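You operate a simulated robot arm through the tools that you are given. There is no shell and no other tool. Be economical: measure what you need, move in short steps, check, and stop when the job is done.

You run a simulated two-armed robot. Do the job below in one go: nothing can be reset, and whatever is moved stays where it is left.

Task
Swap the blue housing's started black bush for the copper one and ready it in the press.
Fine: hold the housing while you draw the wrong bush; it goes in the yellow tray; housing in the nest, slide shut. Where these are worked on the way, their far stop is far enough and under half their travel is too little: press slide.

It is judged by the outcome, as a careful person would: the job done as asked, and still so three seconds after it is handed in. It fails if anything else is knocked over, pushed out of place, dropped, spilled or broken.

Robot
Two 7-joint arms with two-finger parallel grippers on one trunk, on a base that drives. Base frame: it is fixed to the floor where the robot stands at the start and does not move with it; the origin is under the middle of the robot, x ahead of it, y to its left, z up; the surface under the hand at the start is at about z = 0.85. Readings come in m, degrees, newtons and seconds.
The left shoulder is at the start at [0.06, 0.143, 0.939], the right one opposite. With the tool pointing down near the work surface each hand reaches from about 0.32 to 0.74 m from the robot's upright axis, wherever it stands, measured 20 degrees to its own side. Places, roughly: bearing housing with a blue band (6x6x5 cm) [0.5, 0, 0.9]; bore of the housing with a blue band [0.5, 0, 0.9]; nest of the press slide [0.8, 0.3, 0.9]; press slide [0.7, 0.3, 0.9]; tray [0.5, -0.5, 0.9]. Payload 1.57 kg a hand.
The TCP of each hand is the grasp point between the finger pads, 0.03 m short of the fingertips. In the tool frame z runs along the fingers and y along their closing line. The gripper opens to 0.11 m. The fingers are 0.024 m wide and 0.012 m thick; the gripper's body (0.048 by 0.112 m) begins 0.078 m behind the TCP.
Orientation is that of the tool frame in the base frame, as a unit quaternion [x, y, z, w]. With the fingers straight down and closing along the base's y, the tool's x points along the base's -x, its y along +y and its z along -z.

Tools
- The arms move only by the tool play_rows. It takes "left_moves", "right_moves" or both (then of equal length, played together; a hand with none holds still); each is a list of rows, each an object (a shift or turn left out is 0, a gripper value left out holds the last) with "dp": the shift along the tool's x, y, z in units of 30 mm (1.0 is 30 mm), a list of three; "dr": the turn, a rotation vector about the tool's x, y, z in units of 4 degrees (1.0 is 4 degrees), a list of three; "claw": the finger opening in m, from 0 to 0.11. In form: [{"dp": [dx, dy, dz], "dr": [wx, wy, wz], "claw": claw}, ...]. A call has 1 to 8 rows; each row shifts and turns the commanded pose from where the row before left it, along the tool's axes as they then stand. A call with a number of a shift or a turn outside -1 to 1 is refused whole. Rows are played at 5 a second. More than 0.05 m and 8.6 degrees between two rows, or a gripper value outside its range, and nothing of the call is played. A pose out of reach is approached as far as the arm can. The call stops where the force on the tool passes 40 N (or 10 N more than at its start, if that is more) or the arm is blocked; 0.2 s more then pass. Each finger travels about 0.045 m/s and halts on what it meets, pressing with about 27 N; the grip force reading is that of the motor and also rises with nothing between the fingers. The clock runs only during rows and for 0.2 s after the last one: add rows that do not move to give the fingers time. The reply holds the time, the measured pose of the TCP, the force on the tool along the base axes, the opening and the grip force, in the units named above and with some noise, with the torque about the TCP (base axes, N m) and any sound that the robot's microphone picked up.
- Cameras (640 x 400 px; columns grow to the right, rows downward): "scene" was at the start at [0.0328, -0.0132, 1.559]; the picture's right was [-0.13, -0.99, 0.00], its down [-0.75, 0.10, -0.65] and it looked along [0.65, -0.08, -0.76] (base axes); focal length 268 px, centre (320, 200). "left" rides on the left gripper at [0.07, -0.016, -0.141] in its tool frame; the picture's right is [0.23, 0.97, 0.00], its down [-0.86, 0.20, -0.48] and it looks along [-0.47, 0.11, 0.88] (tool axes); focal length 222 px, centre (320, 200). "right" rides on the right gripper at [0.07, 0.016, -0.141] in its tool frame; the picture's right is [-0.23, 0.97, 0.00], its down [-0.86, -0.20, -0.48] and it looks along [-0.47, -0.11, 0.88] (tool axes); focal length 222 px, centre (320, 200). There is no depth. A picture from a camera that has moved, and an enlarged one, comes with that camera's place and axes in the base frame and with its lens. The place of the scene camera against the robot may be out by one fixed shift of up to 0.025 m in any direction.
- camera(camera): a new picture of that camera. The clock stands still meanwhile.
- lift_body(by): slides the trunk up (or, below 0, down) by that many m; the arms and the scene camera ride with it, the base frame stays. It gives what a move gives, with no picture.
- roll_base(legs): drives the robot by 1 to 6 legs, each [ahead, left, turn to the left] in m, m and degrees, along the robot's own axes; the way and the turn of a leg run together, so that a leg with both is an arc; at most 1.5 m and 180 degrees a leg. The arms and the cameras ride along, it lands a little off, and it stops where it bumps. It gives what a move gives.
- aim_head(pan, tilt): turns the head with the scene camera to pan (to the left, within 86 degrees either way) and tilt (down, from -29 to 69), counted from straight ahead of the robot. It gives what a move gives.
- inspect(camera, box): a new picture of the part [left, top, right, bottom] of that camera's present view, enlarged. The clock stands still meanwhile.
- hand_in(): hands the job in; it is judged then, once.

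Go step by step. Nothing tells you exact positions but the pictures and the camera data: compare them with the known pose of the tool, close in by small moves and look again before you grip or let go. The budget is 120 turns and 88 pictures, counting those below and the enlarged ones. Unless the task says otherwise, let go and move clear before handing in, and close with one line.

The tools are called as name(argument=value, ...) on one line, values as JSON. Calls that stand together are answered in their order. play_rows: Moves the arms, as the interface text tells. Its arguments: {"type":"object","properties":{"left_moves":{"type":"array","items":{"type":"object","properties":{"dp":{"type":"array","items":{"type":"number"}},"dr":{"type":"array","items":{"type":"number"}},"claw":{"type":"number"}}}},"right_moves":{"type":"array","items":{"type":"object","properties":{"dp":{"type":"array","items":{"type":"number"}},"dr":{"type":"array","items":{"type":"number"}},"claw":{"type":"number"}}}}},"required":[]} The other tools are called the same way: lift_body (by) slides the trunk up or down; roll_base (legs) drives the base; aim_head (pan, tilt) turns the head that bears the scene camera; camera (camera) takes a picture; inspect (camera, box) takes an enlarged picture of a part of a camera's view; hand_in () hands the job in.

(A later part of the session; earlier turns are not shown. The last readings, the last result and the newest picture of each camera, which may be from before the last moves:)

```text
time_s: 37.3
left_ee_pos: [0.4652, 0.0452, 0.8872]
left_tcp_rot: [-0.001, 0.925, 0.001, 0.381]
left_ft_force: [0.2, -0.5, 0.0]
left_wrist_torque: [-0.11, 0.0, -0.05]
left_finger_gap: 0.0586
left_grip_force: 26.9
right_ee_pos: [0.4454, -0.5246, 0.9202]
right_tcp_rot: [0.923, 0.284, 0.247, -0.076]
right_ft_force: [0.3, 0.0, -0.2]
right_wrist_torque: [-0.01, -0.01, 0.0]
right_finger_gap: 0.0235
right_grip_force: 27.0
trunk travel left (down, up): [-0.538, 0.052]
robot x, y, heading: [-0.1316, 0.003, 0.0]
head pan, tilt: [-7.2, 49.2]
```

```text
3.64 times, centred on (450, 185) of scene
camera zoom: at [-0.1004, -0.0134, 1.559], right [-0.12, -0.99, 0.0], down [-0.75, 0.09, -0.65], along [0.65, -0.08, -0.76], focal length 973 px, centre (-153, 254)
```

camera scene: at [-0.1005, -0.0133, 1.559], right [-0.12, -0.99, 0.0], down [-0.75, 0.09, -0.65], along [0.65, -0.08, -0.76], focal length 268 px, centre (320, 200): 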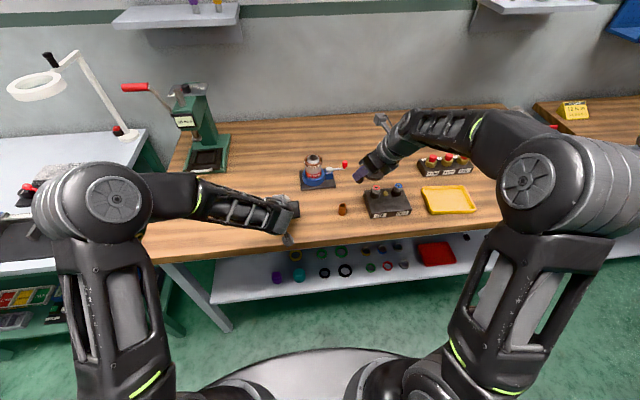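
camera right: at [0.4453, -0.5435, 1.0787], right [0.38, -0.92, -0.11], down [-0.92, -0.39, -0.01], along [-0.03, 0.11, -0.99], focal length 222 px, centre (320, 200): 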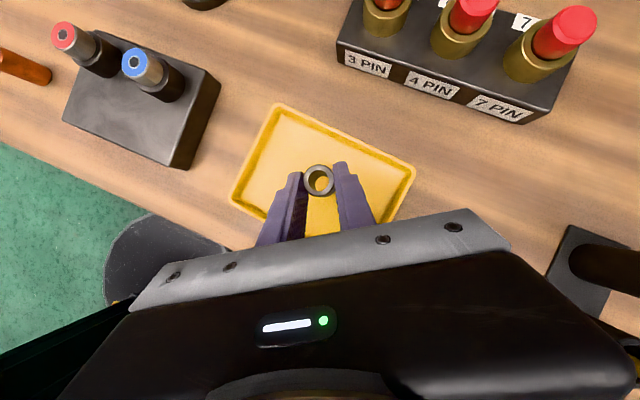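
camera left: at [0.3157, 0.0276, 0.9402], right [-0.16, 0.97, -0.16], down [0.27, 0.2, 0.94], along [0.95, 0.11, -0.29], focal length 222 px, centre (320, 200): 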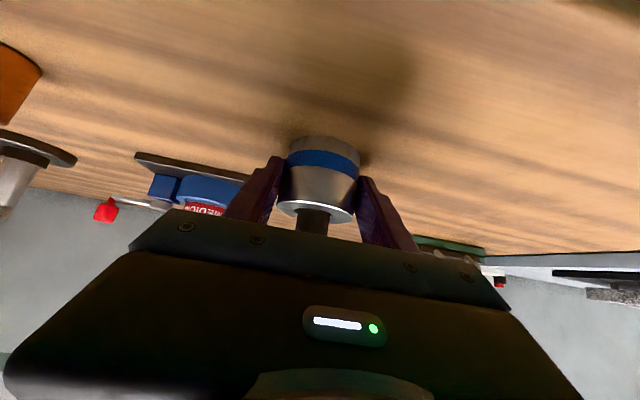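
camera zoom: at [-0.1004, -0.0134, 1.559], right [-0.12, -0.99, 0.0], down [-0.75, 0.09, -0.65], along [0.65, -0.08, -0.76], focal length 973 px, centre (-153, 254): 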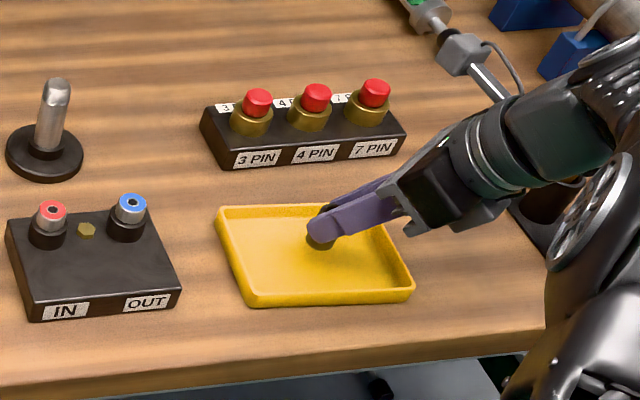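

play_rows(right_moves=[{"dp": [-0.05, 0, 0.087]}, {"dp": [-0.05, 0, 0.087]}, {"dp": [-0.05, 0, 0.087]}, {}])

inspect(camera="scene", box=[420, 170, 480, 220])

```text
time_s: 38.3
left_ee_pos: [0.4654, 0.045, 0.8878]
left_tcp_rot: [-0.001, 0.924, 0.001, 0.381]
left_ft_force: [0.0, -1.8, -0.2]
left_wrist_torque: [-0.13, -0.05, 0.04]
left_finger_gap: 0.0587
left_grip_force: 27.0
right_ee_pos: [0.444, -0.5246, 0.9131]
right_tcp_rot: [0.923, 0.284, 0.248, -0.077]
right_ft_force: [0.6, -1.0, -0.8]
right_wrist_torque: [0.01, -0.01, 0.02]
right_finger_gap: 0.0233
right_grip_force: 27.1
trunk travel left (down, up): [-0.538, 0.052]
robot x, y, heading: [-0.1338, 0.0012, 0.1]
head pan, tilt: [-7.2, 49.2]
```

```text
8.00 times, centred on (450, 195) of scene
camera zoom: at [-0.1004, -0.0135, 1.559], right [-0.12, -0.99, 0.0], down [-0.75, 0.09, -0.65], along [0.65, -0.08, -0.76], focal length 2140 px, centre (-720, 240)
```

zoom: 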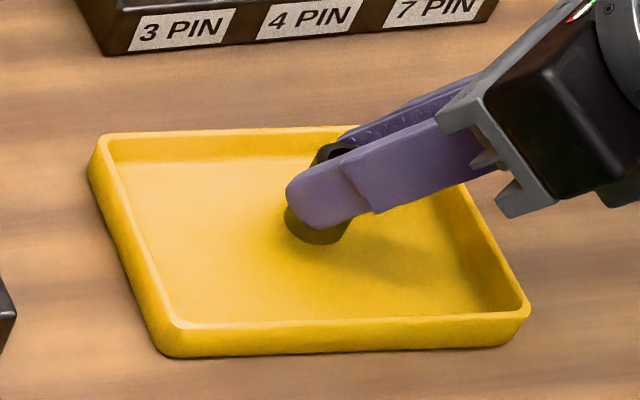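

play_rows(right_moves=[{"dp": [-0.04, 0, 0.07]}, {"dp": [-0.04, 0, 0.07]}, {"dp": [-0.04, 0, 0.07]}, {}])

```text
time_s: 39.3
left_ee_pos: [0.465, 0.0451, 0.8881]
left_tcp_rot: [-0.001, 0.925, 0.001, 0.381]
left_ft_force: [0.6, -1.2, -0.3]
left_wrist_torque: [-0.13, 0.0, 0.01]
left_finger_gap: 0.0588
left_grip_force: 26.9
right_ee_pos: [0.4446, -0.5262, 0.9039]
right_tcp_rot: [0.923, 0.284, 0.247, -0.076]
right_ft_force: [0.1, -0.3, -1.0]
right_wrist_torque: [-0.04, 0.0, 0.0]
right_finger_gap: 0.0233
right_grip_force: 27.2
trunk travel left (down, up): [-0.538, 0.052]
robot x, y, heading: [-0.134, -0.0004, 0.0]
head pan, tilt: [-7.2, 49.2]
```

play_rows(right_moves=[{"dp": [-0.03, 0, 0.055]}, {"dp": [-0.03, 0, 0.055]}, {}])

inspect(camera="scene", box=[420, 170, 480, 220])

```text
time_s: 40.1
left_ee_pos: [0.4639, 0.0452, 0.8872]
left_tcp_rot: [-0.001, 0.925, 0.0, 0.381]
left_ft_force: [0.1, -0.5, -0.3]
left_wrist_torque: [-0.06, 0.02, -0.01]
left_finger_gap: 0.0585
left_grip_force: 26.7
right_ee_pos: [0.4429, -0.5246, 0.9027]
right_tcp_rot: [0.923, 0.284, 0.248, -0.076]
right_ft_force: [-1.1, 0.0, 6.9]
right_wrist_torque: [0.04, -0.01, 0.03]
right_finger_gap: 0.0233
right_grip_force: 26.4
trunk travel left (down, up): [-0.538, 0.052]
robot x, y, heading: [-0.132, -0.0031, 0.1]
head pan, tilt: [-7.2, 49.2]
```

```text
8.00 times, centred on (450, 195) of scene
camera zoom: at [-0.1009, -0.0128, 1.5591], right [-0.12, -0.99, 0.0], down [-0.75, 0.09, -0.65], along [0.65, -0.08, -0.76], focal length 2140 px, centre (-720, 240)
```

zoom: 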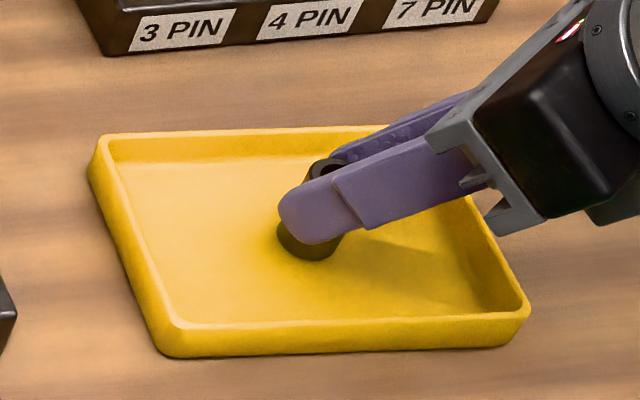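

Contact at 7 N: the bush stands on the tray floor. I open the gripper and back off along the tool axis.

play_rows(right_moves=[{"claw": 0.05}, {}, {}, {"dp": [0, 0, -0.6]}, {"dp": [0, 0, -0.8]}, {"dp": [0, 0, -0.8]}, {"dp": [0, 0, -0.8]}, {}])

camera(camera="right")

```text
time_s: 41.9
left_ee_pos: [0.4654, 0.0445, 0.8865]
left_tcp_rot: [-0.002, 0.924, 0.001, 0.382]
left_ft_force: [-0.4, 0.2, -0.6]
left_wrist_torque: [-0.09, -0.01, 0.0]
left_finger_gap: 0.0588
left_grip_force: 26.4
right_ee_pos: [0.4077, -0.5492, 0.9793]
right_tcp_rot: [0.923, 0.283, 0.248, -0.076]
right_ft_force: [0.1, -0.6, 0.7]
right_wrist_torque: [0.05, 0.01, 0.01]
right_finger_gap: 0.0501
right_grip_force: 0.0
trunk travel left (down, up): [-0.538, 0.052]
robot x, y, heading: [-0.1315, 0.0002, 0.4]
head pan, tilt: [-7.2, 49.2]
```

```text
55 pictures are left
camera right: at [0.4078, -0.5689, 1.1375], right [0.38, -0.92, -0.11], down [-0.92, -0.39, -0.01], along [-0.03, 0.11, -0.99], focal length 222 px, centre (320, 200)
```

right: 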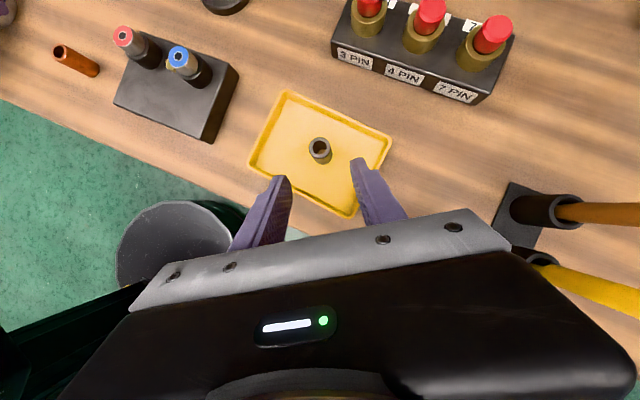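

The black bush stands in the yellow tray. Next the right hand rises, turns its lean back toward the left, and heads for the copper bush.

play_rows(right_moves=[{"dp": [0.25, 0, -0.433], "dr": [0.5, 0, -0.866]}, {"dp": [0.25, 0, -0.433], "dr": [0.5, 0, -0.866]}, {"dr": [0.5, 0, -0.866]}, {"dr": [0.5, 0, -0.866]}, {"dr": [0.5, 0, -0.866]}, {"dr": [0.5, 0, -0.866]}, {"dr": [0.5, 0, -0.866]}, {"dr": [0.5, 0, -0.866]}])

play_rows(right_moves=[{"dr": [0.5, 0, -0.866]}, {"dr": [0.5, 0, -0.866]}, {"dr": [0.5, 0, -0.866]}, {"dr": [0.5, 0, -0.866]}, {"dr": [0.5, 0, -0.866]}, {"dr": [0.5, 0, -0.866]}, {}])

```text
time_s: 43.7
left_ee_pos: [0.4649, 0.0449, 0.888]
left_tcp_rot: [-0.001, 0.924, 0.001, 0.382]
left_ft_force: [0.0, -0.7, 0.1]
left_wrist_torque: [-0.05, -0.02, 0.01]
left_finger_gap: 0.0588
left_grip_force: 27.1
right_ee_pos: [0.4076, -0.5441, 1.0032]
right_tcp_rot: [0.881, 0.395, 0.231, -0.115]
right_ft_force: [0.1, -0.5, 0.2]
right_wrist_torque: [0.06, -0.01, 0.0]
right_finger_gap: 0.0501
right_grip_force: 0.1
right hand out of reach, approached as far as the arm can: row 4, 5, 6, 7, 8
trunk travel left (down, up): [-0.538, 0.052]
robot x, y, heading: [-0.1317, -0.002, 0.1]
head pan, tilt: [-7.2, 49.2]
```

```text
time_s: 45.3
left_ee_pos: [0.464, 0.0448, 0.8879]
left_tcp_rot: [0.0, 0.924, 0.001, 0.382]
left_ft_force: [-1.3, -0.2, -0.5]
left_wrist_torque: [-0.06, 0.01, -0.03]
left_finger_gap: 0.0586
left_grip_force: 27.2
right_ee_pos: [0.4035, -0.5416, 1.0042]
right_tcp_rot: [0.878, 0.401, 0.232, -0.123]
right_ft_force: [0.3, 0.7, -0.6]
right_wrist_torque: [0.03, -0.02, -0.02]
right_finger_gap: 0.05
right_grip_force: 0.1
right hand out of reach, approached as far as the arm can: row 1, 2, 3, 4, 5, 6
trunk travel left (down, up): [-0.538, 0.052]
robot x, y, heading: [-0.1325, 0.0041, 0.1]
head pan, tilt: [-7.2, 49.2]
```

The lean made it out of reach there, so I move back toward the middle first, then finish the turn.

play_rows(right_moves=[{"dp": [0.933, -0.79, 0.539]}, {"dp": [0.933, -0.79, 0.539]}, {"dp": [0.933, -0.79, 0.539]}, {"dp": [0.933, -0.79, 0.539]}, {"dp": [0.933, -0.79, 0.539]}, {"dp": [0.933, -0.79, 0.539]}, {"dp": [0.933, -0.79, 0.539]}, {"dp": [0.933, -0.79, 0.539]}])

play_rows(right_moves=[{"dr": [0.5, 0, -0.866]}, {"dr": [0.5, 0, -0.866]}, {"dr": [0.5, 0, -0.866]}, {"dr": [0.5, 0, -0.866]}, {"dr": [0.5, 0, -0.866]}, {"dr": [0.5, 0, -0.866]}, {"dr": [0.5, 0, -0.866]}, {"dr": [0.5, 0, -0.866]}])

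play_rows(right_moves=[{"dr": [0.5, 0, -0.866]}, {"dr": [0.5, 0, -0.866]}, {}])

camera(camera="right")

```text
time_s: 47.1
left_ee_pos: [0.4649, 0.0459, 0.8866]
left_tcp_rot: [-0.001, 0.924, 0.0, 0.382]
left_ft_force: [-0.1, 1.4, -0.5]
left_wrist_torque: [-0.02, 0.01, -0.02]
left_finger_gap: 0.0587
left_grip_force: 27.1
right_ee_pos: [0.4275, -0.2214, 1.0116]
right_tcp_rot: [0.878, 0.401, 0.233, -0.122]
right_ft_force: [0.1, -0.5, -0.7]
right_wrist_torque: [-0.01, 0.0, 0.0]
right_finger_gap: 0.0503
right_grip_force: 0.2
trunk travel left (down, up): [-0.538, 0.052]
robot x, y, heading: [-0.1354, -0.0043, 0.2]
head pan, tilt: [-7.2, 49.2]
```

```text
time_s: 48.9
left_ee_pos: [0.4645, 0.0451, 0.8873]
left_tcp_rot: [-0.002, 0.925, 0.001, 0.381]
left_ft_force: [-0.1, -0.3, 0.4]
left_wrist_torque: [-0.09, 0.04, 0.01]
left_finger_gap: 0.0584
left_grip_force: 27.2
right_ee_pos: [0.4272, -0.2228, 1.0102]
right_tcp_rot: [0.731, 0.628, 0.197, -0.183]
right_ft_force: [-0.2, 0.4, 0.1]
right_wrist_torque: [0.0, 0.01, 0.02]
right_finger_gap: 0.0499
right_grip_force: 0.2
trunk travel left (down, up): [-0.538, 0.052]
robot x, y, heading: [-0.1338, -0.0011, 0.3]
head pan, tilt: [-7.2, 49.2]
```

```text
time_s: 49.7
left_ee_pos: [0.4649, 0.0444, 0.8868]
left_tcp_rot: [-0.001, 0.924, 0.002, 0.383]
left_ft_force: [-0.3, 0.2, 0.6]
left_wrist_torque: [-0.09, -0.01, -0.01]
left_finger_gap: 0.0588
left_grip_force: 27.0
right_ee_pos: [0.4289, -0.2224, 1.0111]
right_tcp_rot: [0.686, 0.676, 0.185, -0.196]
right_ft_force: [0.2, 0.9, 0.5]
right_wrist_torque: [0.0, 0.06, -0.03]
right_finger_gap: 0.0502
right_grip_force: 0.0
trunk travel left (down, up): [-0.538, 0.052]
robot x, y, heading: [-0.1338, -0.0006, 0.1]
head pan, tilt: [-7.2, 49.2]
```

```text
54 pictures are left
camera right: at [0.4463, -0.2365, 1.1685], right [0.97, -0.2, -0.14], down [-0.21, -0.98, -0.03], along [-0.13, 0.06, -0.99], focal length 222 px, centre (320, 200)
```

right: 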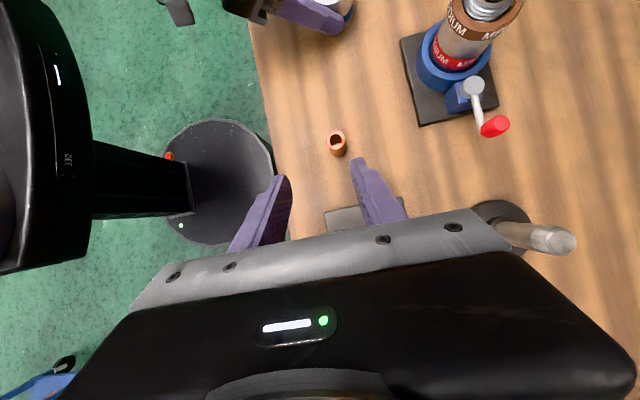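

The copper bush is where expected, (0.446, -0.147). I move above it and lower so the fingers straddle its upper half.

play_rows(right_moves=[{"dp": [0.317, 0.193, 0.85]}, {"dp": [0.317, 0.193, 0.85]}, {"dp": [0.317, 0.193, 0.85]}, {}])

camera(camera="right")

```text
time_s: 50.7
left_ee_pos: [0.4651, 0.0456, 0.8877]
left_tcp_rot: [-0.001, 0.924, 0.001, 0.382]
left_ft_force: [0.3, -0.5, 0.2]
left_wrist_torque: [-0.05, -0.01, 0.04]
left_finger_gap: 0.0584
left_grip_force: 26.8
right_ee_pos: [0.443, -0.1583, 0.9612]
right_tcp_rot: [0.686, 0.676, 0.186, -0.196]
right_ft_force: [-0.1, 0.0, 0.2]
right_wrist_torque: [0.03, -0.01, 0.03]
right_finger_gap: 0.0501
right_grip_force: 0.0
trunk travel left (down, up): [-0.538, 0.052]
robot x, y, heading: [-0.1338, 0.0028, 0.0]
head pan, tilt: [-7.2, 49.2]
```

```text
53 pictures are left
camera right: at [0.462, -0.1725, 1.117], right [0.97, -0.2, -0.14], down [-0.21, -0.98, -0.03], along [-0.13, 0.06, -0.99], focal length 222 px, centre (320, 200)
```

right: 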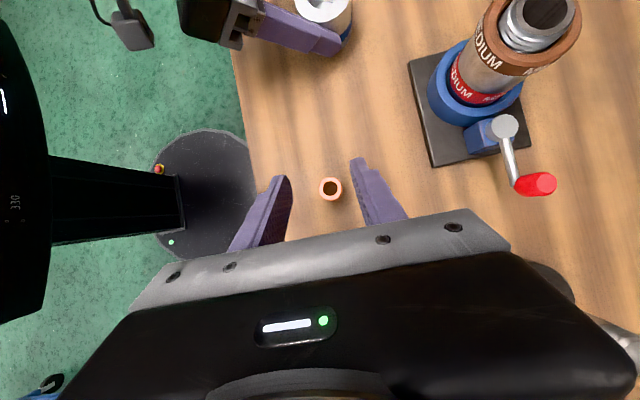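

play_rows(right_moves=[{"dp": [-0.26, 0.025, 0.43]}, {"dp": [-0.26, 0.025, 0.43]}, {"dp": [-0.26, 0.025, 0.43]}, {"dp": [-0.26, 0.025, 0.43]}, {}])

camera(camera="right")

inspect(camera="scene", box=[300, 160, 400, 230])

```text
time_s: 51.9
left_ee_pos: [0.4653, 0.0459, 0.8876]
left_tcp_rot: [-0.001, 0.924, 0.001, 0.381]
left_ft_force: [0.3, -0.2, 0.1]
left_wrist_torque: [-0.06, 0.0, 0.03]
left_finger_gap: 0.0584
left_grip_force: 27.0
right_ee_pos: [0.4452, -0.1579, 0.9002]
right_tcp_rot: [0.686, 0.675, 0.186, -0.196]
right_ft_force: [-0.1, -0.1, 0.8]
right_wrist_torque: [-0.02, 0.0, 0.01]
right_finger_gap: 0.0498
right_grip_force: 0.1
trunk travel left (down, up): [-0.538, 0.052]
robot x, y, heading: [-0.1334, 0.0009, -0.1]
head pan, tilt: [-7.2, 49.2]
```

```text
52 pictures are left
camera right: at [0.4647, -0.1725, 1.0567], right [0.97, -0.2, -0.14], down [-0.21, -0.98, -0.03], along [-0.13, 0.06, -0.99], focal length 222 px, centre (320, 200)
```

right: 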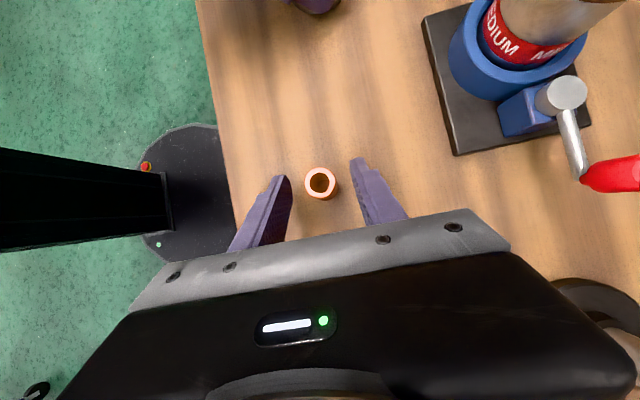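

```text
5.71 times, centred on (350, 195) of scene
camera zoom: at [-0.1004, -0.0132, 1.559], right [-0.12, -0.99, 0.0], down [-0.75, 0.09, -0.65], along [0.65, -0.08, -0.76], focal length 1528 px, centre (149, 229)
```

zoom: 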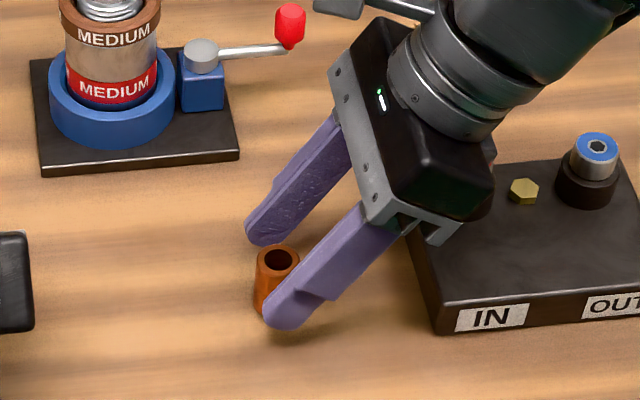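

Fingers straddle the copper bush; closing.

play_rows(right_moves=[{"claw": 0.01}, {}, {}, {}, {}])

play_rows(right_moves=[{"dp": [0.13, 0, -0.216]}, {"dp": [0.26, 0, -0.43]}, {"dp": [0.52, 0, -0.86]}, {"dp": [0.52, 0, -0.86]}, {"dp": [0.52, 0, -0.86]}, {}])

inspect(camera="scene", box=[300, 140, 400, 210])

```text
time_s: 53.1
left_ee_pos: [0.4645, 0.046, 0.8865]
left_tcp_rot: [-0.001, 0.924, 0.001, 0.382]
left_ft_force: [0.8, -0.9, 0.3]
left_wrist_torque: [-0.06, -0.04, -0.02]
left_finger_gap: 0.0587
left_grip_force: 26.9
right_ee_pos: [0.4452, -0.1578, 0.9003]
right_tcp_rot: [0.685, 0.676, 0.186, -0.197]
right_ft_force: [-0.8, 0.2, 1.4]
right_wrist_torque: [0.01, 0.01, -0.01]
right_finger_gap: 0.0229
right_grip_force: 27.9
trunk travel left (down, up): [-0.538, 0.052]
robot x, y, heading: [-0.1363, -0.0015, 0.2]
head pan, tilt: [-7.2, 49.2]
```

```text
time_s: 54.5
left_ee_pos: [0.4643, 0.0453, 0.8878]
left_tcp_rot: [-0.001, 0.925, 0.001, 0.38]
left_ft_force: [-1.0, 0.7, 0.1]
left_wrist_torque: [-0.05, 0.02, -0.01]
left_finger_gap: 0.0584
left_grip_force: 27.6
right_ee_pos: [0.4482, -0.1554, 1.0166]
right_tcp_rot: [0.686, 0.676, 0.185, -0.196]
right_ft_force: [0.3, 0.0, 0.0]
right_wrist_torque: [-0.06, 0.02, 0.04]
right_finger_gap: 0.0235
right_grip_force: 27.0
trunk travel left (down, up): [-0.538, 0.052]
robot x, y, heading: [-0.1317, -0.0007, -0.2]
head pan, tilt: [-7.2, 49.2]
```

```text
5.71 times, centred on (350, 175) of scene
camera zoom: at [-0.1007, -0.0132, 1.559], right [-0.12, -0.99, 0.0], down [-0.75, 0.09, -0.65], along [0.65, -0.08, -0.76], focal length 1528 px, centre (149, 343)
```

zoom: 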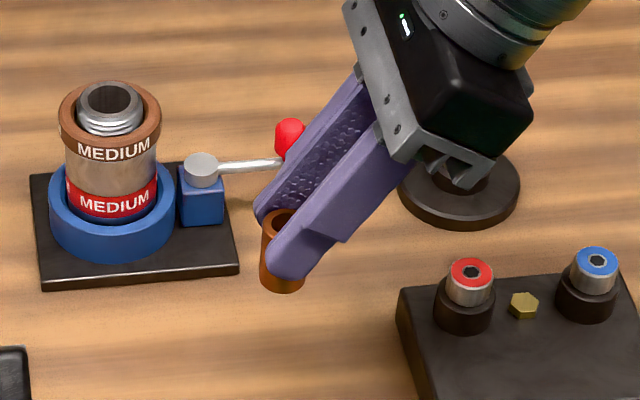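

The copper bush is held upright. I carry it over the bore.

play_rows(right_moves=[{"dp": [0.91, 0.162, 0.548]}, {"dp": [0.91, 0.162, 0.548]}, {"dp": [0.91, 0.162, 0.548]}, {"dp": [0.91, 0.162, 0.548]}, {"dp": [0.91, 0.162, 0.548]}, {"dp": [0.91, 0.162, 0.548]}, {}])

camera(camera="right")

```text
time_s: 56.1
left_ee_pos: [0.4659, 0.0452, 0.8867]
left_tcp_rot: [-0.002, 0.925, 0.002, 0.381]
left_ft_force: [0.0, -0.4, -0.1]
left_wrist_torque: [-0.14, -0.01, 0.01]
left_finger_gap: 0.0588
left_grip_force: 26.8
right_ee_pos: [0.4813, 0.0326, 1.0126]
right_tcp_rot: [0.686, 0.675, 0.187, -0.196]
right_ft_force: [-0.5, 0.4, 0.3]
right_wrist_torque: [0.01, 0.02, -0.02]
right_finger_gap: 0.0234
right_grip_force: 27.2
trunk travel left (down, up): [-0.538, 0.052]
robot x, y, heading: [-0.1337, 0.001, -0.1]
head pan, tilt: [-7.2, 49.2]
```

```text
49 pictures are left
camera right: at [0.5001, 0.0193, 1.17], right [0.97, -0.2, -0.14], down [-0.21, -0.98, -0.03], along [-0.13, 0.06, -0.99], focal length 222 px, centre (320, 200)
```

right: 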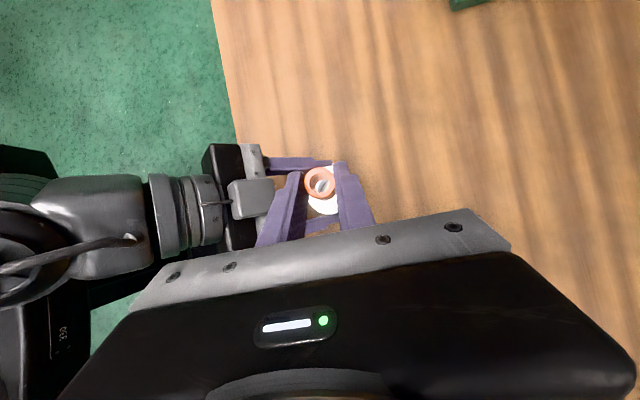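

play_rows(right_moves=[{"dp": [-0.253, -0.02, 0.497]}, {"dp": [-0.253, -0.02, 0.497]}, {"dp": [-0.253, -0.02, 0.497]}, {}])

inspect(camera="left", box=[200, 100, 440, 270])

inspect(camera="right", box=[220, 130, 420, 255])

```text
time_s: 57.1
left_ee_pos: [0.4641, 0.0446, 0.8865]
left_tcp_rot: [-0.001, 0.924, 0.001, 0.381]
left_ft_force: [1.3, 0.6, -0.4]
left_wrist_torque: [-0.05, -0.04, 0.05]
left_finger_gap: 0.0586
left_grip_force: 26.8
right_ee_pos: [0.4783, 0.0365, 0.9621]
right_tcp_rot: [0.686, 0.675, 0.187, -0.196]
right_ft_force: [0.0, -0.3, -0.6]
right_wrist_torque: [0.01, -0.03, -0.05]
right_finger_gap: 0.0232
right_grip_force: 26.4
trunk travel left (down, up): [-0.538, 0.052]
robot x, y, heading: [-0.1344, 0.0025, 0.3]
head pan, tilt: [-7.2, 49.2]
```

```text
2.35 times, centred on (320, 185) of left
camera zoom: at [0.3157, 0.0278, 0.9402], right [-0.16, 0.97, -0.16], down [0.27, 0.2, 0.94], along [0.95, 0.11, -0.29], focal length 523 px, centre (320, 235)
```

zoom: 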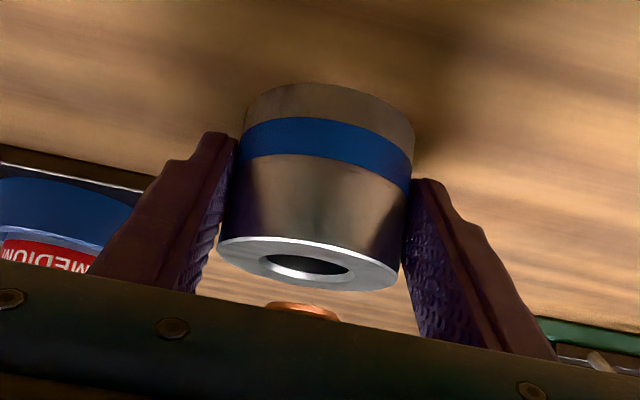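

```text
3.20 times, centred on (320, 192) of right
camera zoom: at [0.4969, 0.0229, 1.1204], right [0.97, -0.2, -0.14], down [-0.21, -0.98, -0.03], along [-0.13, 0.06, -0.99], focal length 711 px, centre (320, 224)
```

zoom: 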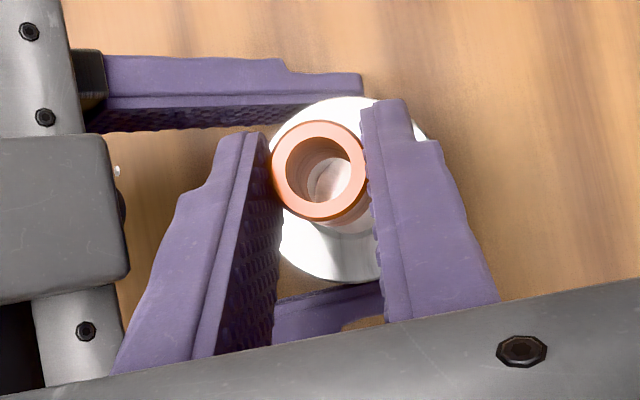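

Copper is in line with the bore to within about a millimetre in both views. I lower it in 3 mm steps and watch the force.

play_rows(right_moves=[{"dp": [-0.052, 0.02, 0.0855]}, {"dp": [-0.052, 0.01, 0.0855]}, {"dp": [-0.052, 0, 0.0855]}, {"dp": [-0.052, 0, 0.0855]}, {"dp": [-0.052, 0, 0.0855]}, {}])

inspect(camera="left", box=[200, 100, 440, 270])

```text
time_s: 58.5
left_ee_pos: [0.4651, 0.0446, 0.8875]
left_tcp_rot: [-0.001, 0.924, 0.001, 0.381]
left_ft_force: [1.4, 1.3, 0.9]
left_wrist_torque: [-0.04, -0.04, 0.02]
left_finger_gap: 0.0584
left_grip_force: 27.1
right_ee_pos: [0.4788, 0.0372, 0.9486]
right_tcp_rot: [0.685, 0.677, 0.186, -0.196]
right_ft_force: [-0.2, 0.8, -0.5]
right_wrist_torque: [-0.02, 0.01, 0.02]
right_finger_gap: 0.0231
right_grip_force: 26.7
trunk travel left (down, up): [-0.538, 0.052]
robot x, y, heading: [-0.1337, -0.0002, 0.1]
head pan, tilt: [-7.2, 49.2]
```

```text
2.35 times, centred on (320, 185) of left
camera zoom: at [0.3157, 0.0278, 0.9402], right [-0.16, 0.97, -0.16], down [0.27, 0.2, 0.94], along [0.95, 0.11, -0.29], focal length 523 px, centre (320, 235)
```

zoom: 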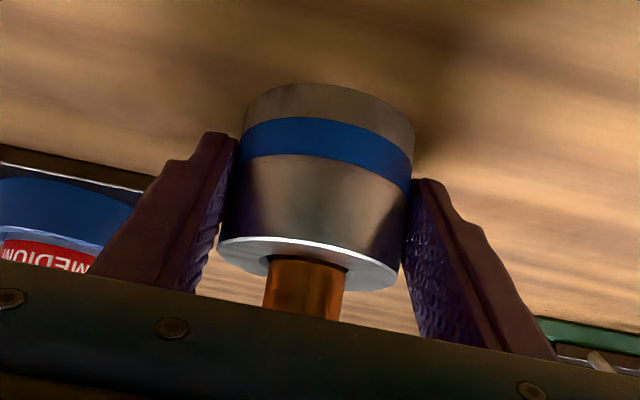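

It is entering the bore with no force. I continue.

play_rows(right_moves=[{"dp": [-0.052, 0, 0.0855]}, {"dp": [-0.052, 0, 0.0855]}, {"dp": [-0.035, 0, 0.057]}, {}])

inspect(camera="left", box=[200, 100, 440, 270])

```text
time_s: 59.5
left_ee_pos: [0.4655, 0.0441, 0.8867]
left_tcp_rot: [-0.001, 0.924, 0.001, 0.382]
left_ft_force: [-7.5, 1.4, 2.3]
left_wrist_torque: [-0.1, -0.37, 0.06]
left_finger_gap: 0.0584
left_grip_force: 26.9
right_ee_pos: [0.4793, 0.0367, 0.9425]
right_tcp_rot: [0.686, 0.675, 0.188, -0.195]
right_ft_force: [12.0, -0.8, 7.6]
right_wrist_torque: [0.0, -0.6, -0.13]
right_finger_gap: 0.0233
right_grip_force: 26.6
trunk travel left (down, up): [-0.538, 0.052]
robot x, y, heading: [-0.1305, 0.0009, 0.4]
head pan, tilt: [-7.2, 49.2]
```

```text
2.35 times, centred on (320, 185) of left
camera zoom: at [0.3151, 0.0274, 0.9403], right [-0.16, 0.97, -0.16], down [0.27, 0.2, 0.94], along [0.95, 0.11, -0.29], focal length 523 px, centre (320, 235)
```

zoom: 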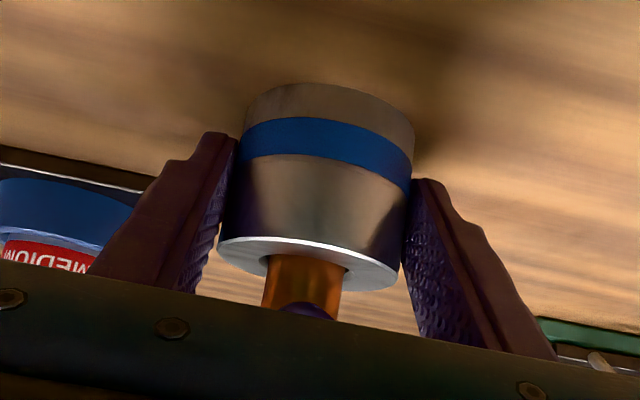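

The bore pushes the bush toward +x with 12 N, so the bush is slightly short in x. I shift 1.2 mm in +x and re-read.

play_rows(right_moves=[{"dp": [0, 0.04, 0]}, {}])

```text
time_s: 60.1
left_ee_pos: [0.4644, 0.043, 0.8873]
left_tcp_rot: [-0.001, 0.925, 0.001, 0.38]
left_ft_force: [-6.9, 0.7, -0.9]
left_wrist_torque: [-0.18, -0.2, 0.07]
left_finger_gap: 0.0582
left_grip_force: 27.2
right_ee_pos: [0.4799, 0.0355, 0.9421]
right_tcp_rot: [0.685, 0.676, 0.187, -0.196]
right_ft_force: [12.6, -2.7, 13.5]
right_wrist_torque: [0.0, -0.63, -0.12]
right_finger_gap: 0.0234
right_grip_force: 26.8
trunk travel left (down, up): [-0.538, 0.052]
robot x, y, heading: [-0.1345, -0.002, 0.2]
head pan, tilt: [-7.2, 49.2]
```

play_rows(right_moves=[{"dp": [0.02, 0.06, -0.035]}, {}])

```text
time_s: 60.7
left_ee_pos: [0.4649, 0.0448, 0.8875]
left_tcp_rot: [-0.002, 0.925, 0.002, 0.38]
left_ft_force: [-6.1, -0.3, 0.9]
left_wrist_torque: [-0.27, 0.18, 0.07]
left_finger_gap: 0.0586
left_grip_force: 27.0
right_ee_pos: [0.4794, 0.036, 0.9423]
right_tcp_rot: [0.685, 0.676, 0.185, -0.197]
right_ft_force: [6.4, -2.9, 11.1]
right_wrist_torque: [-0.07, -0.38, -0.09]
right_finger_gap: 0.0235
right_grip_force: 26.1
trunk travel left (down, up): [-0.538, 0.052]
robot x, y, heading: [-0.1314, 0.0026, -0.1]
head pan, tilt: [-7.2, 49.2]
```

play_rows(right_moves=[{"dp": [0, 0.06, 0]}, {"dp": [-0.017, 0.0, 0.03]}, {}])

inspect(camera="right", box=[220, 130, 420, 255])

```text
time_s: 61.5
left_ee_pos: [0.4641, 0.0457, 0.8878]
left_tcp_rot: [-0.001, 0.924, 0.001, 0.382]
left_ft_force: [7.8, 1.1, -10.1]
left_wrist_torque: [-0.23, 0.55, 0.09]
left_finger_gap: 0.0588
left_grip_force: 27.1
right_ee_pos: [0.4819, 0.0379, 0.9404]
right_tcp_rot: [0.685, 0.677, 0.185, -0.198]
right_ft_force: [-9.3, -5.4, 20.2]
right_wrist_torque: [-0.11, 0.48, 0.09]
right_finger_gap: 0.0235
right_grip_force: 27.1
trunk travel left (down, up): [-0.538, 0.052]
robot x, y, heading: [-0.1333, 0.0014, 0.0]
head pan, tilt: [-7.2, 49.2]
```

```text
3.20 times, centred on (320, 192) of right
camera zoom: at [0.4995, 0.0222, 1.0982], right [0.97, -0.2, -0.14], down [-0.21, -0.98, -0.03], along [-0.13, 0.06, -0.99], focal length 711 px, centre (320, 224)
```

zoom: 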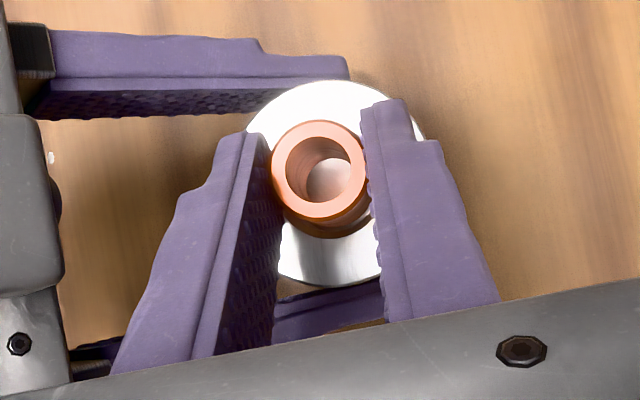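

The side force flipped sign, so x is bracketed. I back off half a millimetre and press 1 mm further.

play_rows(right_moves=[{"dp": [0, -0.04, 0]}, {"dp": [-0.017, 0.0, 0.03]}, {}])

inspect(camera="left", box=[200, 100, 440, 270])

```text
time_s: 62.3
left_ee_pos: [0.4645, 0.0456, 0.8868]
left_tcp_rot: [-0.001, 0.924, 0.002, 0.381]
left_ft_force: [7.2, 1.8, -11.6]
left_wrist_torque: [0.07, 0.35, 0.09]
left_finger_gap: 0.0586
left_grip_force: 26.9
right_ee_pos: [0.4809, 0.0379, 0.9408]
right_tcp_rot: [0.685, 0.676, 0.187, -0.196]
right_ft_force: [-8.2, -2.2, 22.3]
right_wrist_torque: [0.05, 0.41, 0.07]
right_finger_gap: 0.0232
right_grip_force: 27.3
trunk travel left (down, up): [-0.538, 0.052]
robot x, y, heading: [-0.1299, -0.004, 0.2]
head pan, tilt: [-7.2, 49.2]
```

```text
2.35 times, centred on (320, 185) of left
camera zoom: at [0.3152, 0.0279, 0.9402], right [-0.16, 0.97, -0.16], down [0.27, 0.2, 0.94], along [0.95, 0.11, -0.29], focal length 523 px, centre (320, 235)
```

zoom: 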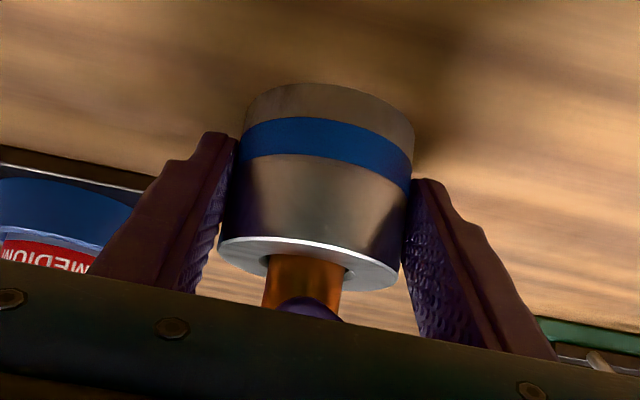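

It sits about 10 mm into the bore, as deep as the black one was, and resists firmly. I release it and retreat along the tool axis, then check how it stands.

play_rows(right_moves=[{"claw": 0.05}, {}, {}, {"dp": [0, 0, -0.5]}, {"dp": [0, 0, -0.8]}, {"dp": [0, 0, -0.9]}, {"dp": [0, 0, -0.9]}, {}])

camera(camera="right")

inspect(camera="left", box=[200, 100, 440, 270])

```text
time_s: 64.1
left_ee_pos: [0.4642, 0.0465, 0.8879]
left_tcp_rot: [-0.001, 0.924, 0.001, 0.381]
left_ft_force: [-1.0, -0.8, -0.1]
left_wrist_torque: [0.07, 0.08, 0.0]
left_finger_gap: 0.0587
left_grip_force: 26.6
right_ee_pos: [0.4816, -0.0123, 1.0198]
right_tcp_rot: [0.686, 0.676, 0.186, -0.196]
right_ft_force: [-1.1, -0.3, 0.2]
right_wrist_torque: [-0.01, 0.0, -0.02]
right_finger_gap: 0.0503
right_grip_force: 0.0
trunk travel left (down, up): [-0.538, 0.052]
robot x, y, heading: [-0.1319, -0.0009, 0.2]
head pan, tilt: [-7.2, 49.2]
```

```text
42 pictures are left
camera right: at [0.501, -0.0267, 1.1762], right [0.97, -0.2, -0.14], down [-0.21, -0.98, -0.03], along [-0.13, 0.06, -0.99], focal length 222 px, centre (320, 200)
```

right: 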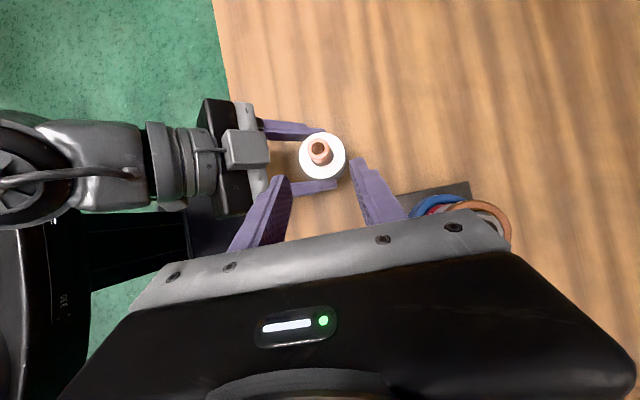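

```text
2.35 times, centred on (320, 185) of left
camera zoom: at [0.3156, 0.0276, 0.9402], right [-0.16, 0.97, -0.16], down [0.27, 0.2, 0.94], along [0.95, 0.11, -0.29], focal length 523 px, centre (320, 235)
```

zoom: 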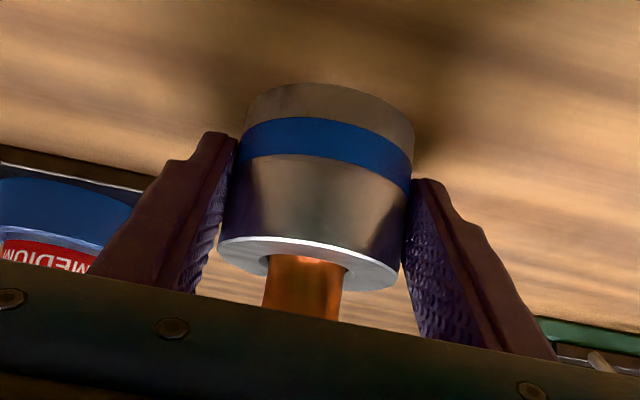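

The copper bush stands upright and well started. From triangulation the press ram is right above the nest, so the slide is shut now and must be pulled open first. I release the housing, back both hands off, and then reposition the base.

play_rows(left_moves=[{"claw": 0.1}, {}, {}, {"dp": [0, 0, -0.6]}, {"dp": [0, 0, -0.9]}, {"dp": [0, 0, -0.9]}, {"dp": [0, 0, -0.9]}, {"dp": [0, 0, -0.9]}], right_moves=[{"dp": [0, 0, -0.8]}, {"dp": [-0.85, 0, -0.5]}, {"dp": [-0.85, 0, -0.5]}, {"dp": [-0.85, 0, -0.5]}, {"dp": [-0.85, 0, -0.5]}, {"dp": [-0.85, 0, -0.5]}, {"dp": [0.25, 0, -0.4]}, {}])

camera(camera="left")

```text
time_s: 65.9
left_ee_pos: [0.3766, 0.043, 0.9776]
left_tcp_rot: [-0.002, 0.925, 0.001, 0.381]
left_ft_force: [0.4, -0.3, 0.1]
left_wrist_torque: [-0.01, 0.0, 0.04]
left_finger_gap: 0.0999
left_grip_force: 0.2
right_ee_pos: [0.4782, -0.1732, 1.0524]
right_tcp_rot: [0.686, 0.676, 0.186, -0.196]
right_ft_force: [0.6, 0.7, 0.3]
right_wrist_torque: [0.01, -0.02, -0.02]
right_finger_gap: 0.0499
right_grip_force: 0.1
trunk travel left (down, up): [-0.538, 0.052]
robot x, y, heading: [-0.1333, 0.0005, 0.0]
head pan, tilt: [-7.2, 49.2]
```

```text
40 pictures are left
camera left: at [0.2272, 0.0262, 1.03], right [-0.16, 0.97, -0.16], down [0.27, 0.2, 0.94], along [0.95, 0.11, -0.29], focal length 222 px, centre (320, 200)
```

left: 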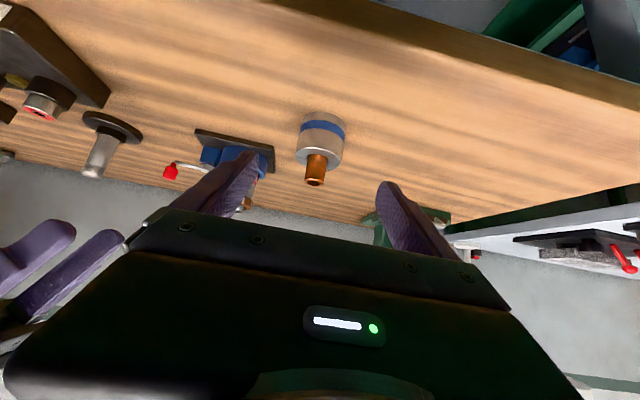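

Both hands are clear and the housing stands undisturbed. I raise the left hand, bring it upright, and then drive toward the press.

play_rows(left_moves=[{"dp": [-0.7, 0, -0.7]}, {"dp": [-0.7, 0, -0.7]}, {"dp": [-0.7, 0, -0.7], "dr": [0, 1, 0]}, {"dr": [0, 1, 0]}, {"dr": [0, 1, 0]}, {"dr": [0, 1, 0]}, {"dr": [0, 1, 0]}, {"dr": [0, 1, 0]}], right_moves=[{"dp": [0.25, 0, -0.4]}, {"dp": [0.25, 0, -0.4]}, {"dp": [0.25, 0, -0.4]}, {}, {}, {}, {}, {}])

play_rows(left_moves=[{"dr": [0, 1, 0]}, {"dr": [0, 1, 0]}, {"dr": [0, 1, 0]}, {"dr": [0, 1, 0]}, {"dr": [0, 1, 0]}, {"dr": [0, 0.25, 0]}])

roll_base(legs=[[0, 0.2, 0], [0.1, 0, 0]])

camera(camera="scene")

camera(camera="left")

```text
time_s: 67.7
left_ee_pos: [0.3775, 0.0453, 1.0661]
left_tcp_rot: [-0.002, 0.984, 0.001, 0.18]
left_ft_force: [0.3, -0.6, -0.1]
left_wrist_torque: [0.0, 0.0, -0.01]
left_finger_gap: 0.1001
left_grip_force: 0.0
right_ee_pos: [0.4799, -0.1725, 1.0507]
right_tcp_rot: [0.686, 0.676, 0.186, -0.195]
right_ft_force: [0.1, 0.2, 0.1]
right_wrist_torque: [0.02, -0.04, 0.03]
right_finger_gap: 0.0503
right_grip_force: 0.1
right hand out of reach, approached as far as the arm can: row 1, 2, 3
trunk travel left (down, up): [-0.538, 0.052]
robot x, y, heading: [-0.133, -0.0047, 0.3]
head pan, tilt: [-7.2, 49.2]
```

```text
time_s: 69.1
left_ee_pos: [0.377, 0.0458, 1.067]
left_tcp_rot: [-0.002, 1.0, 0.0, -0.001]
left_ft_force: [-0.5, -0.4, 0.2]
left_wrist_torque: [0.0, 0.0, 0.04]
left_finger_gap: 0.0998
left_grip_force: 0.1
right_ee_pos: [0.4785, -0.1725, 1.0506]
right_tcp_rot: [0.685, 0.676, 0.187, -0.196]
right_ft_force: [-0.1, 0.2, 0.2]
right_wrist_torque: [0.0, 0.0, -0.01]
right_finger_gap: 0.0501
right_grip_force: 0.1
trunk travel left (down, up): [-0.538, 0.052]
robot x, y, heading: [-0.134, -0.0018, -0.1]
head pan, tilt: [-7.2, 49.2]
```

```text
time_s: 71.5
left_ee_pos: [0.4801, 0.2542, 1.0649]
left_tcp_rot: [-0.002, 1.0, 0.0, -0.002]
left_ft_force: [0.4, 0.2, -0.1]
left_wrist_torque: [-0.03, 0.04, -0.01]
left_finger_gap: 0.1
left_grip_force: 0.1
right_ee_pos: [0.582, 0.036, 1.0495]
right_tcp_rot: [0.685, 0.677, 0.186, -0.196]
right_ft_force: [0.8, 0.9, -0.4]
right_wrist_torque: [0.05, 0.04, 0.03]
right_finger_gap: 0.05
right_grip_force: 0.0
trunk travel left (down, up): [-0.538, 0.052]
robot x, y, heading: [-0.0358, 0.2026, 0.4]
head pan, tilt: [-7.2, 49.2]
```

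```text
39 pictures are left
camera scene: at [0.0032, 0.194, 1.5589], right [-0.12, -0.99, 0.0], down [-0.75, 0.09, -0.65], along [0.65, -0.08, -0.76], focal length 268 px, centre (320, 200)
```

scene: 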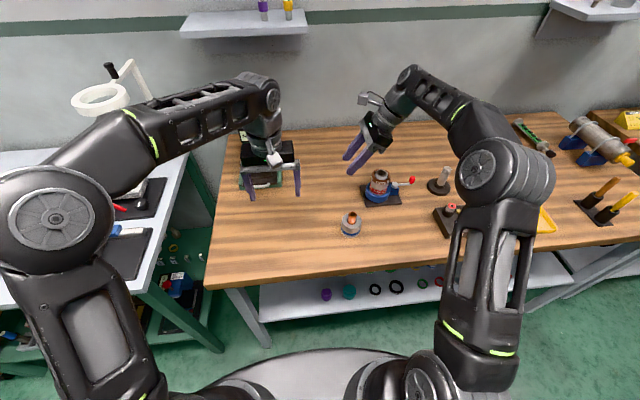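

```text
38 pictures are left
camera left: at [0.4107, 0.2365, 1.2093], right [-0.23, 0.97, 0.0], down [0.86, 0.2, 0.48], along [0.46, 0.11, -0.88], focal length 222 px, centre (320, 200)
```

left: 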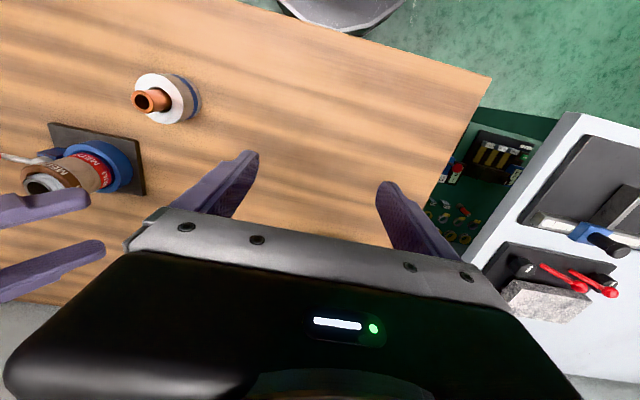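

play_rows(left_moves=[{"dp": [0.5, -0.8, 0]}, {"dp": [0.5, -0.8, 0]}, {"dp": [0.5, -0.8, 0]}, {"dp": [0.5, -0.8, 0]}, {}, {}, {}], right_moves=[{"dp": [-0.3, -1, -0.2]}, {"dp": [-0.3, -1, -0.2]}, {"dp": [-0.5, -1, -0.3]}, {"dp": [-0.8, -1, -0.46]}, {"dp": [-0.8, -1, -0.46]}, {"dp": [-0.8, -1, -0.46]}, {"dp": [-0.8, -0.5, -0.46]}])

inspect(camera="scene", box=[190, 80, 350, 200])

```text
time_s: 73.1
left_ee_pos: [0.4184, 0.1568, 1.0648]
left_tcp_rot: [-0.002, 1.0, 0.001, -0.002]
left_ft_force: [-0.5, -0.1, 0.0]
left_wrist_torque: [0.01, 0.02, -0.02]
left_finger_gap: 0.0999
left_grip_force: 0.0
right_ee_pos: [0.3865, -0.1103, 1.0511]
right_tcp_rot: [0.685, 0.677, 0.186, -0.196]
right_ft_force: [0.0, -0.3, -0.5]
right_wrist_torque: [0.05, 0.03, -0.01]
right_finger_gap: 0.0499
right_grip_force: 0.1
trunk travel left (down, up): [-0.538, 0.052]
robot x, y, heading: [-0.0334, 0.2111, 0.3]
head pan, tilt: [-7.2, 49.2]
```

```text
3.33 times, centred on (270, 140) of scene
camera zoom: at [0.0013, 0.1936, 1.559], right [-0.12, -0.99, 0.0], down [-0.75, 0.09, -0.65], along [0.65, -0.08, -0.76], focal length 892 px, centre (487, 400)
```

zoom: 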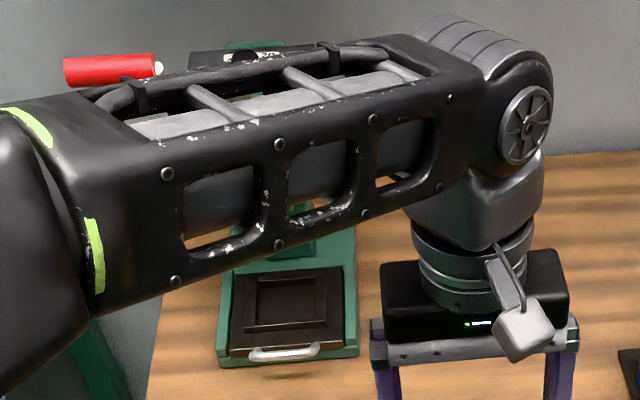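

inspect(camera="scene", box=[240, 155, 290, 195])

```text
10.00 times, centred on (265, 175) of scene
camera zoom: at [0.0013, 0.1936, 1.559], right [-0.12, -0.99, 0.0], down [-0.75, 0.09, -0.65], along [0.65, -0.08, -0.76], focal length 2675 px, centre (870, 450)
```

zoom: 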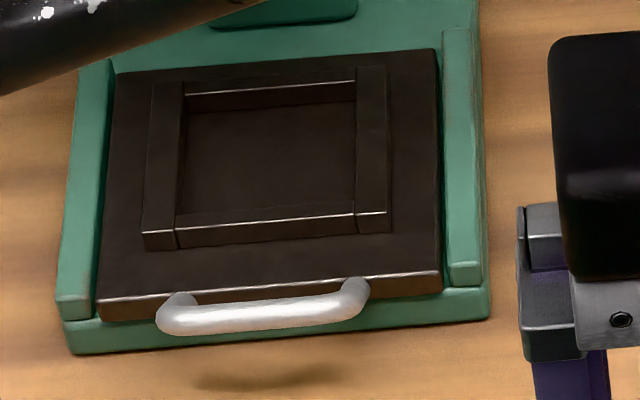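

The slide is a dark plate with a square nest frame and a D-handle about 76 mm wide, and it is shut. I can squeeze the handle's two ends with the fingers closing along y and pull. I go 6 cm nearer, then reach over with the left hand pitched forward.

roll_base(legs=[[0.06, 0, 0]])

play_rows(left_moves=[{"dp": [-0.5, 1, 0], "dr": [0, -1, 0], "claw": 0.11}, {"dp": [-0.5, 1, 0], "dr": [0, -1, 0]}, {"dp": [-0.5, 1, 0], "dr": [0, -1, 0]}, {"dp": [-0.5, 1, 0], "dr": [0, -1, 0]}, {"dp": [-0.5, 1, 0], "dr": [0, -1, 0]}, {"dp": [-0.5, 0.7, 0], "dr": [0, -1, 0]}, {"dp": [-0.5, 0, 0], "dr": [0, -1, 0]}, {"dp": [-0.5, 0, 0]}])

camera(camera="left")

```text
time_s: 74.1
left_ee_pos: [0.4801, 0.158, 1.0642]
left_tcp_rot: [-0.003, 1.0, 0.0, -0.002]
left_ft_force: [1.0, 0.3, 0.2]
left_wrist_torque: [0.01, 0.03, 0.0]
left_finger_gap: 0.1001
left_grip_force: 0.1
right_ee_pos: [0.4479, -0.1102, 1.0512]
right_tcp_rot: [0.685, 0.677, 0.185, -0.197]
right_ft_force: [-0.2, -0.6, -0.4]
right_wrist_torque: [0.04, 0.03, 0.03]
right_finger_gap: 0.0499
right_grip_force: 0.0
trunk travel left (down, up): [-0.538, 0.052]
robot x, y, heading: [0.0278, 0.2084, 0.2]
head pan, tilt: [-7.2, 49.2]
```

```text
time_s: 75.9
left_ee_pos: [0.5933, 0.3277, 1.0938]
left_tcp_rot: [-0.002, 0.971, 0.0, 0.24]
left_ft_force: [0.2, 0.1, 0.4]
left_wrist_torque: [-0.01, 0.0, -0.03]
left_finger_gap: 0.1101
left_grip_force: 0.0
right_ee_pos: [0.4473, -0.1098, 1.051]
right_tcp_rot: [0.684, 0.678, 0.185, -0.196]
right_ft_force: [0.3, -0.3, 0.1]
right_wrist_torque: [0.01, 0.02, -0.02]
right_finger_gap: 0.0501
right_grip_force: 0.0
trunk travel left (down, up): [-0.538, 0.052]
robot x, y, heading: [0.024, 0.206, 0.2]
head pan, tilt: [-7.2, 49.2]
```

```text
35 pictures are left
camera left: at [0.4656, 0.3115, 1.1886], right [-0.21, 0.97, -0.11], down [0.53, 0.2, 0.82], along [0.82, 0.11, -0.56], focal length 222 px, centre (320, 200)
```

left: 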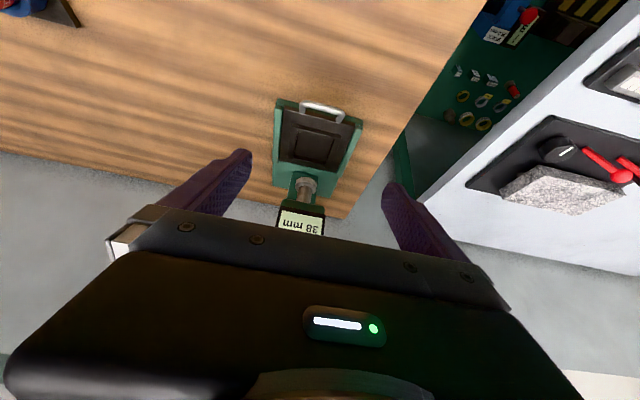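

inspect(camera="left", box=[260, 90, 380, 165])

```text
5.33 times, centred on (320, 128) of left
camera zoom: at [0.4656, 0.3115, 1.1886], right [-0.21, 0.97, -0.11], down [0.53, 0.2, 0.82], along [0.82, 0.11, -0.56], focal length 1185 px, centre (320, 587)
```

zoom: 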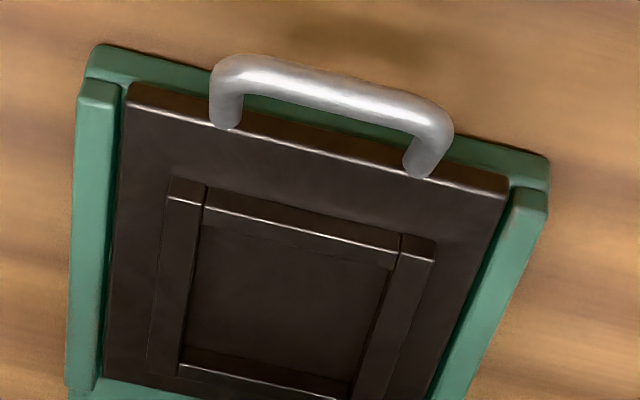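

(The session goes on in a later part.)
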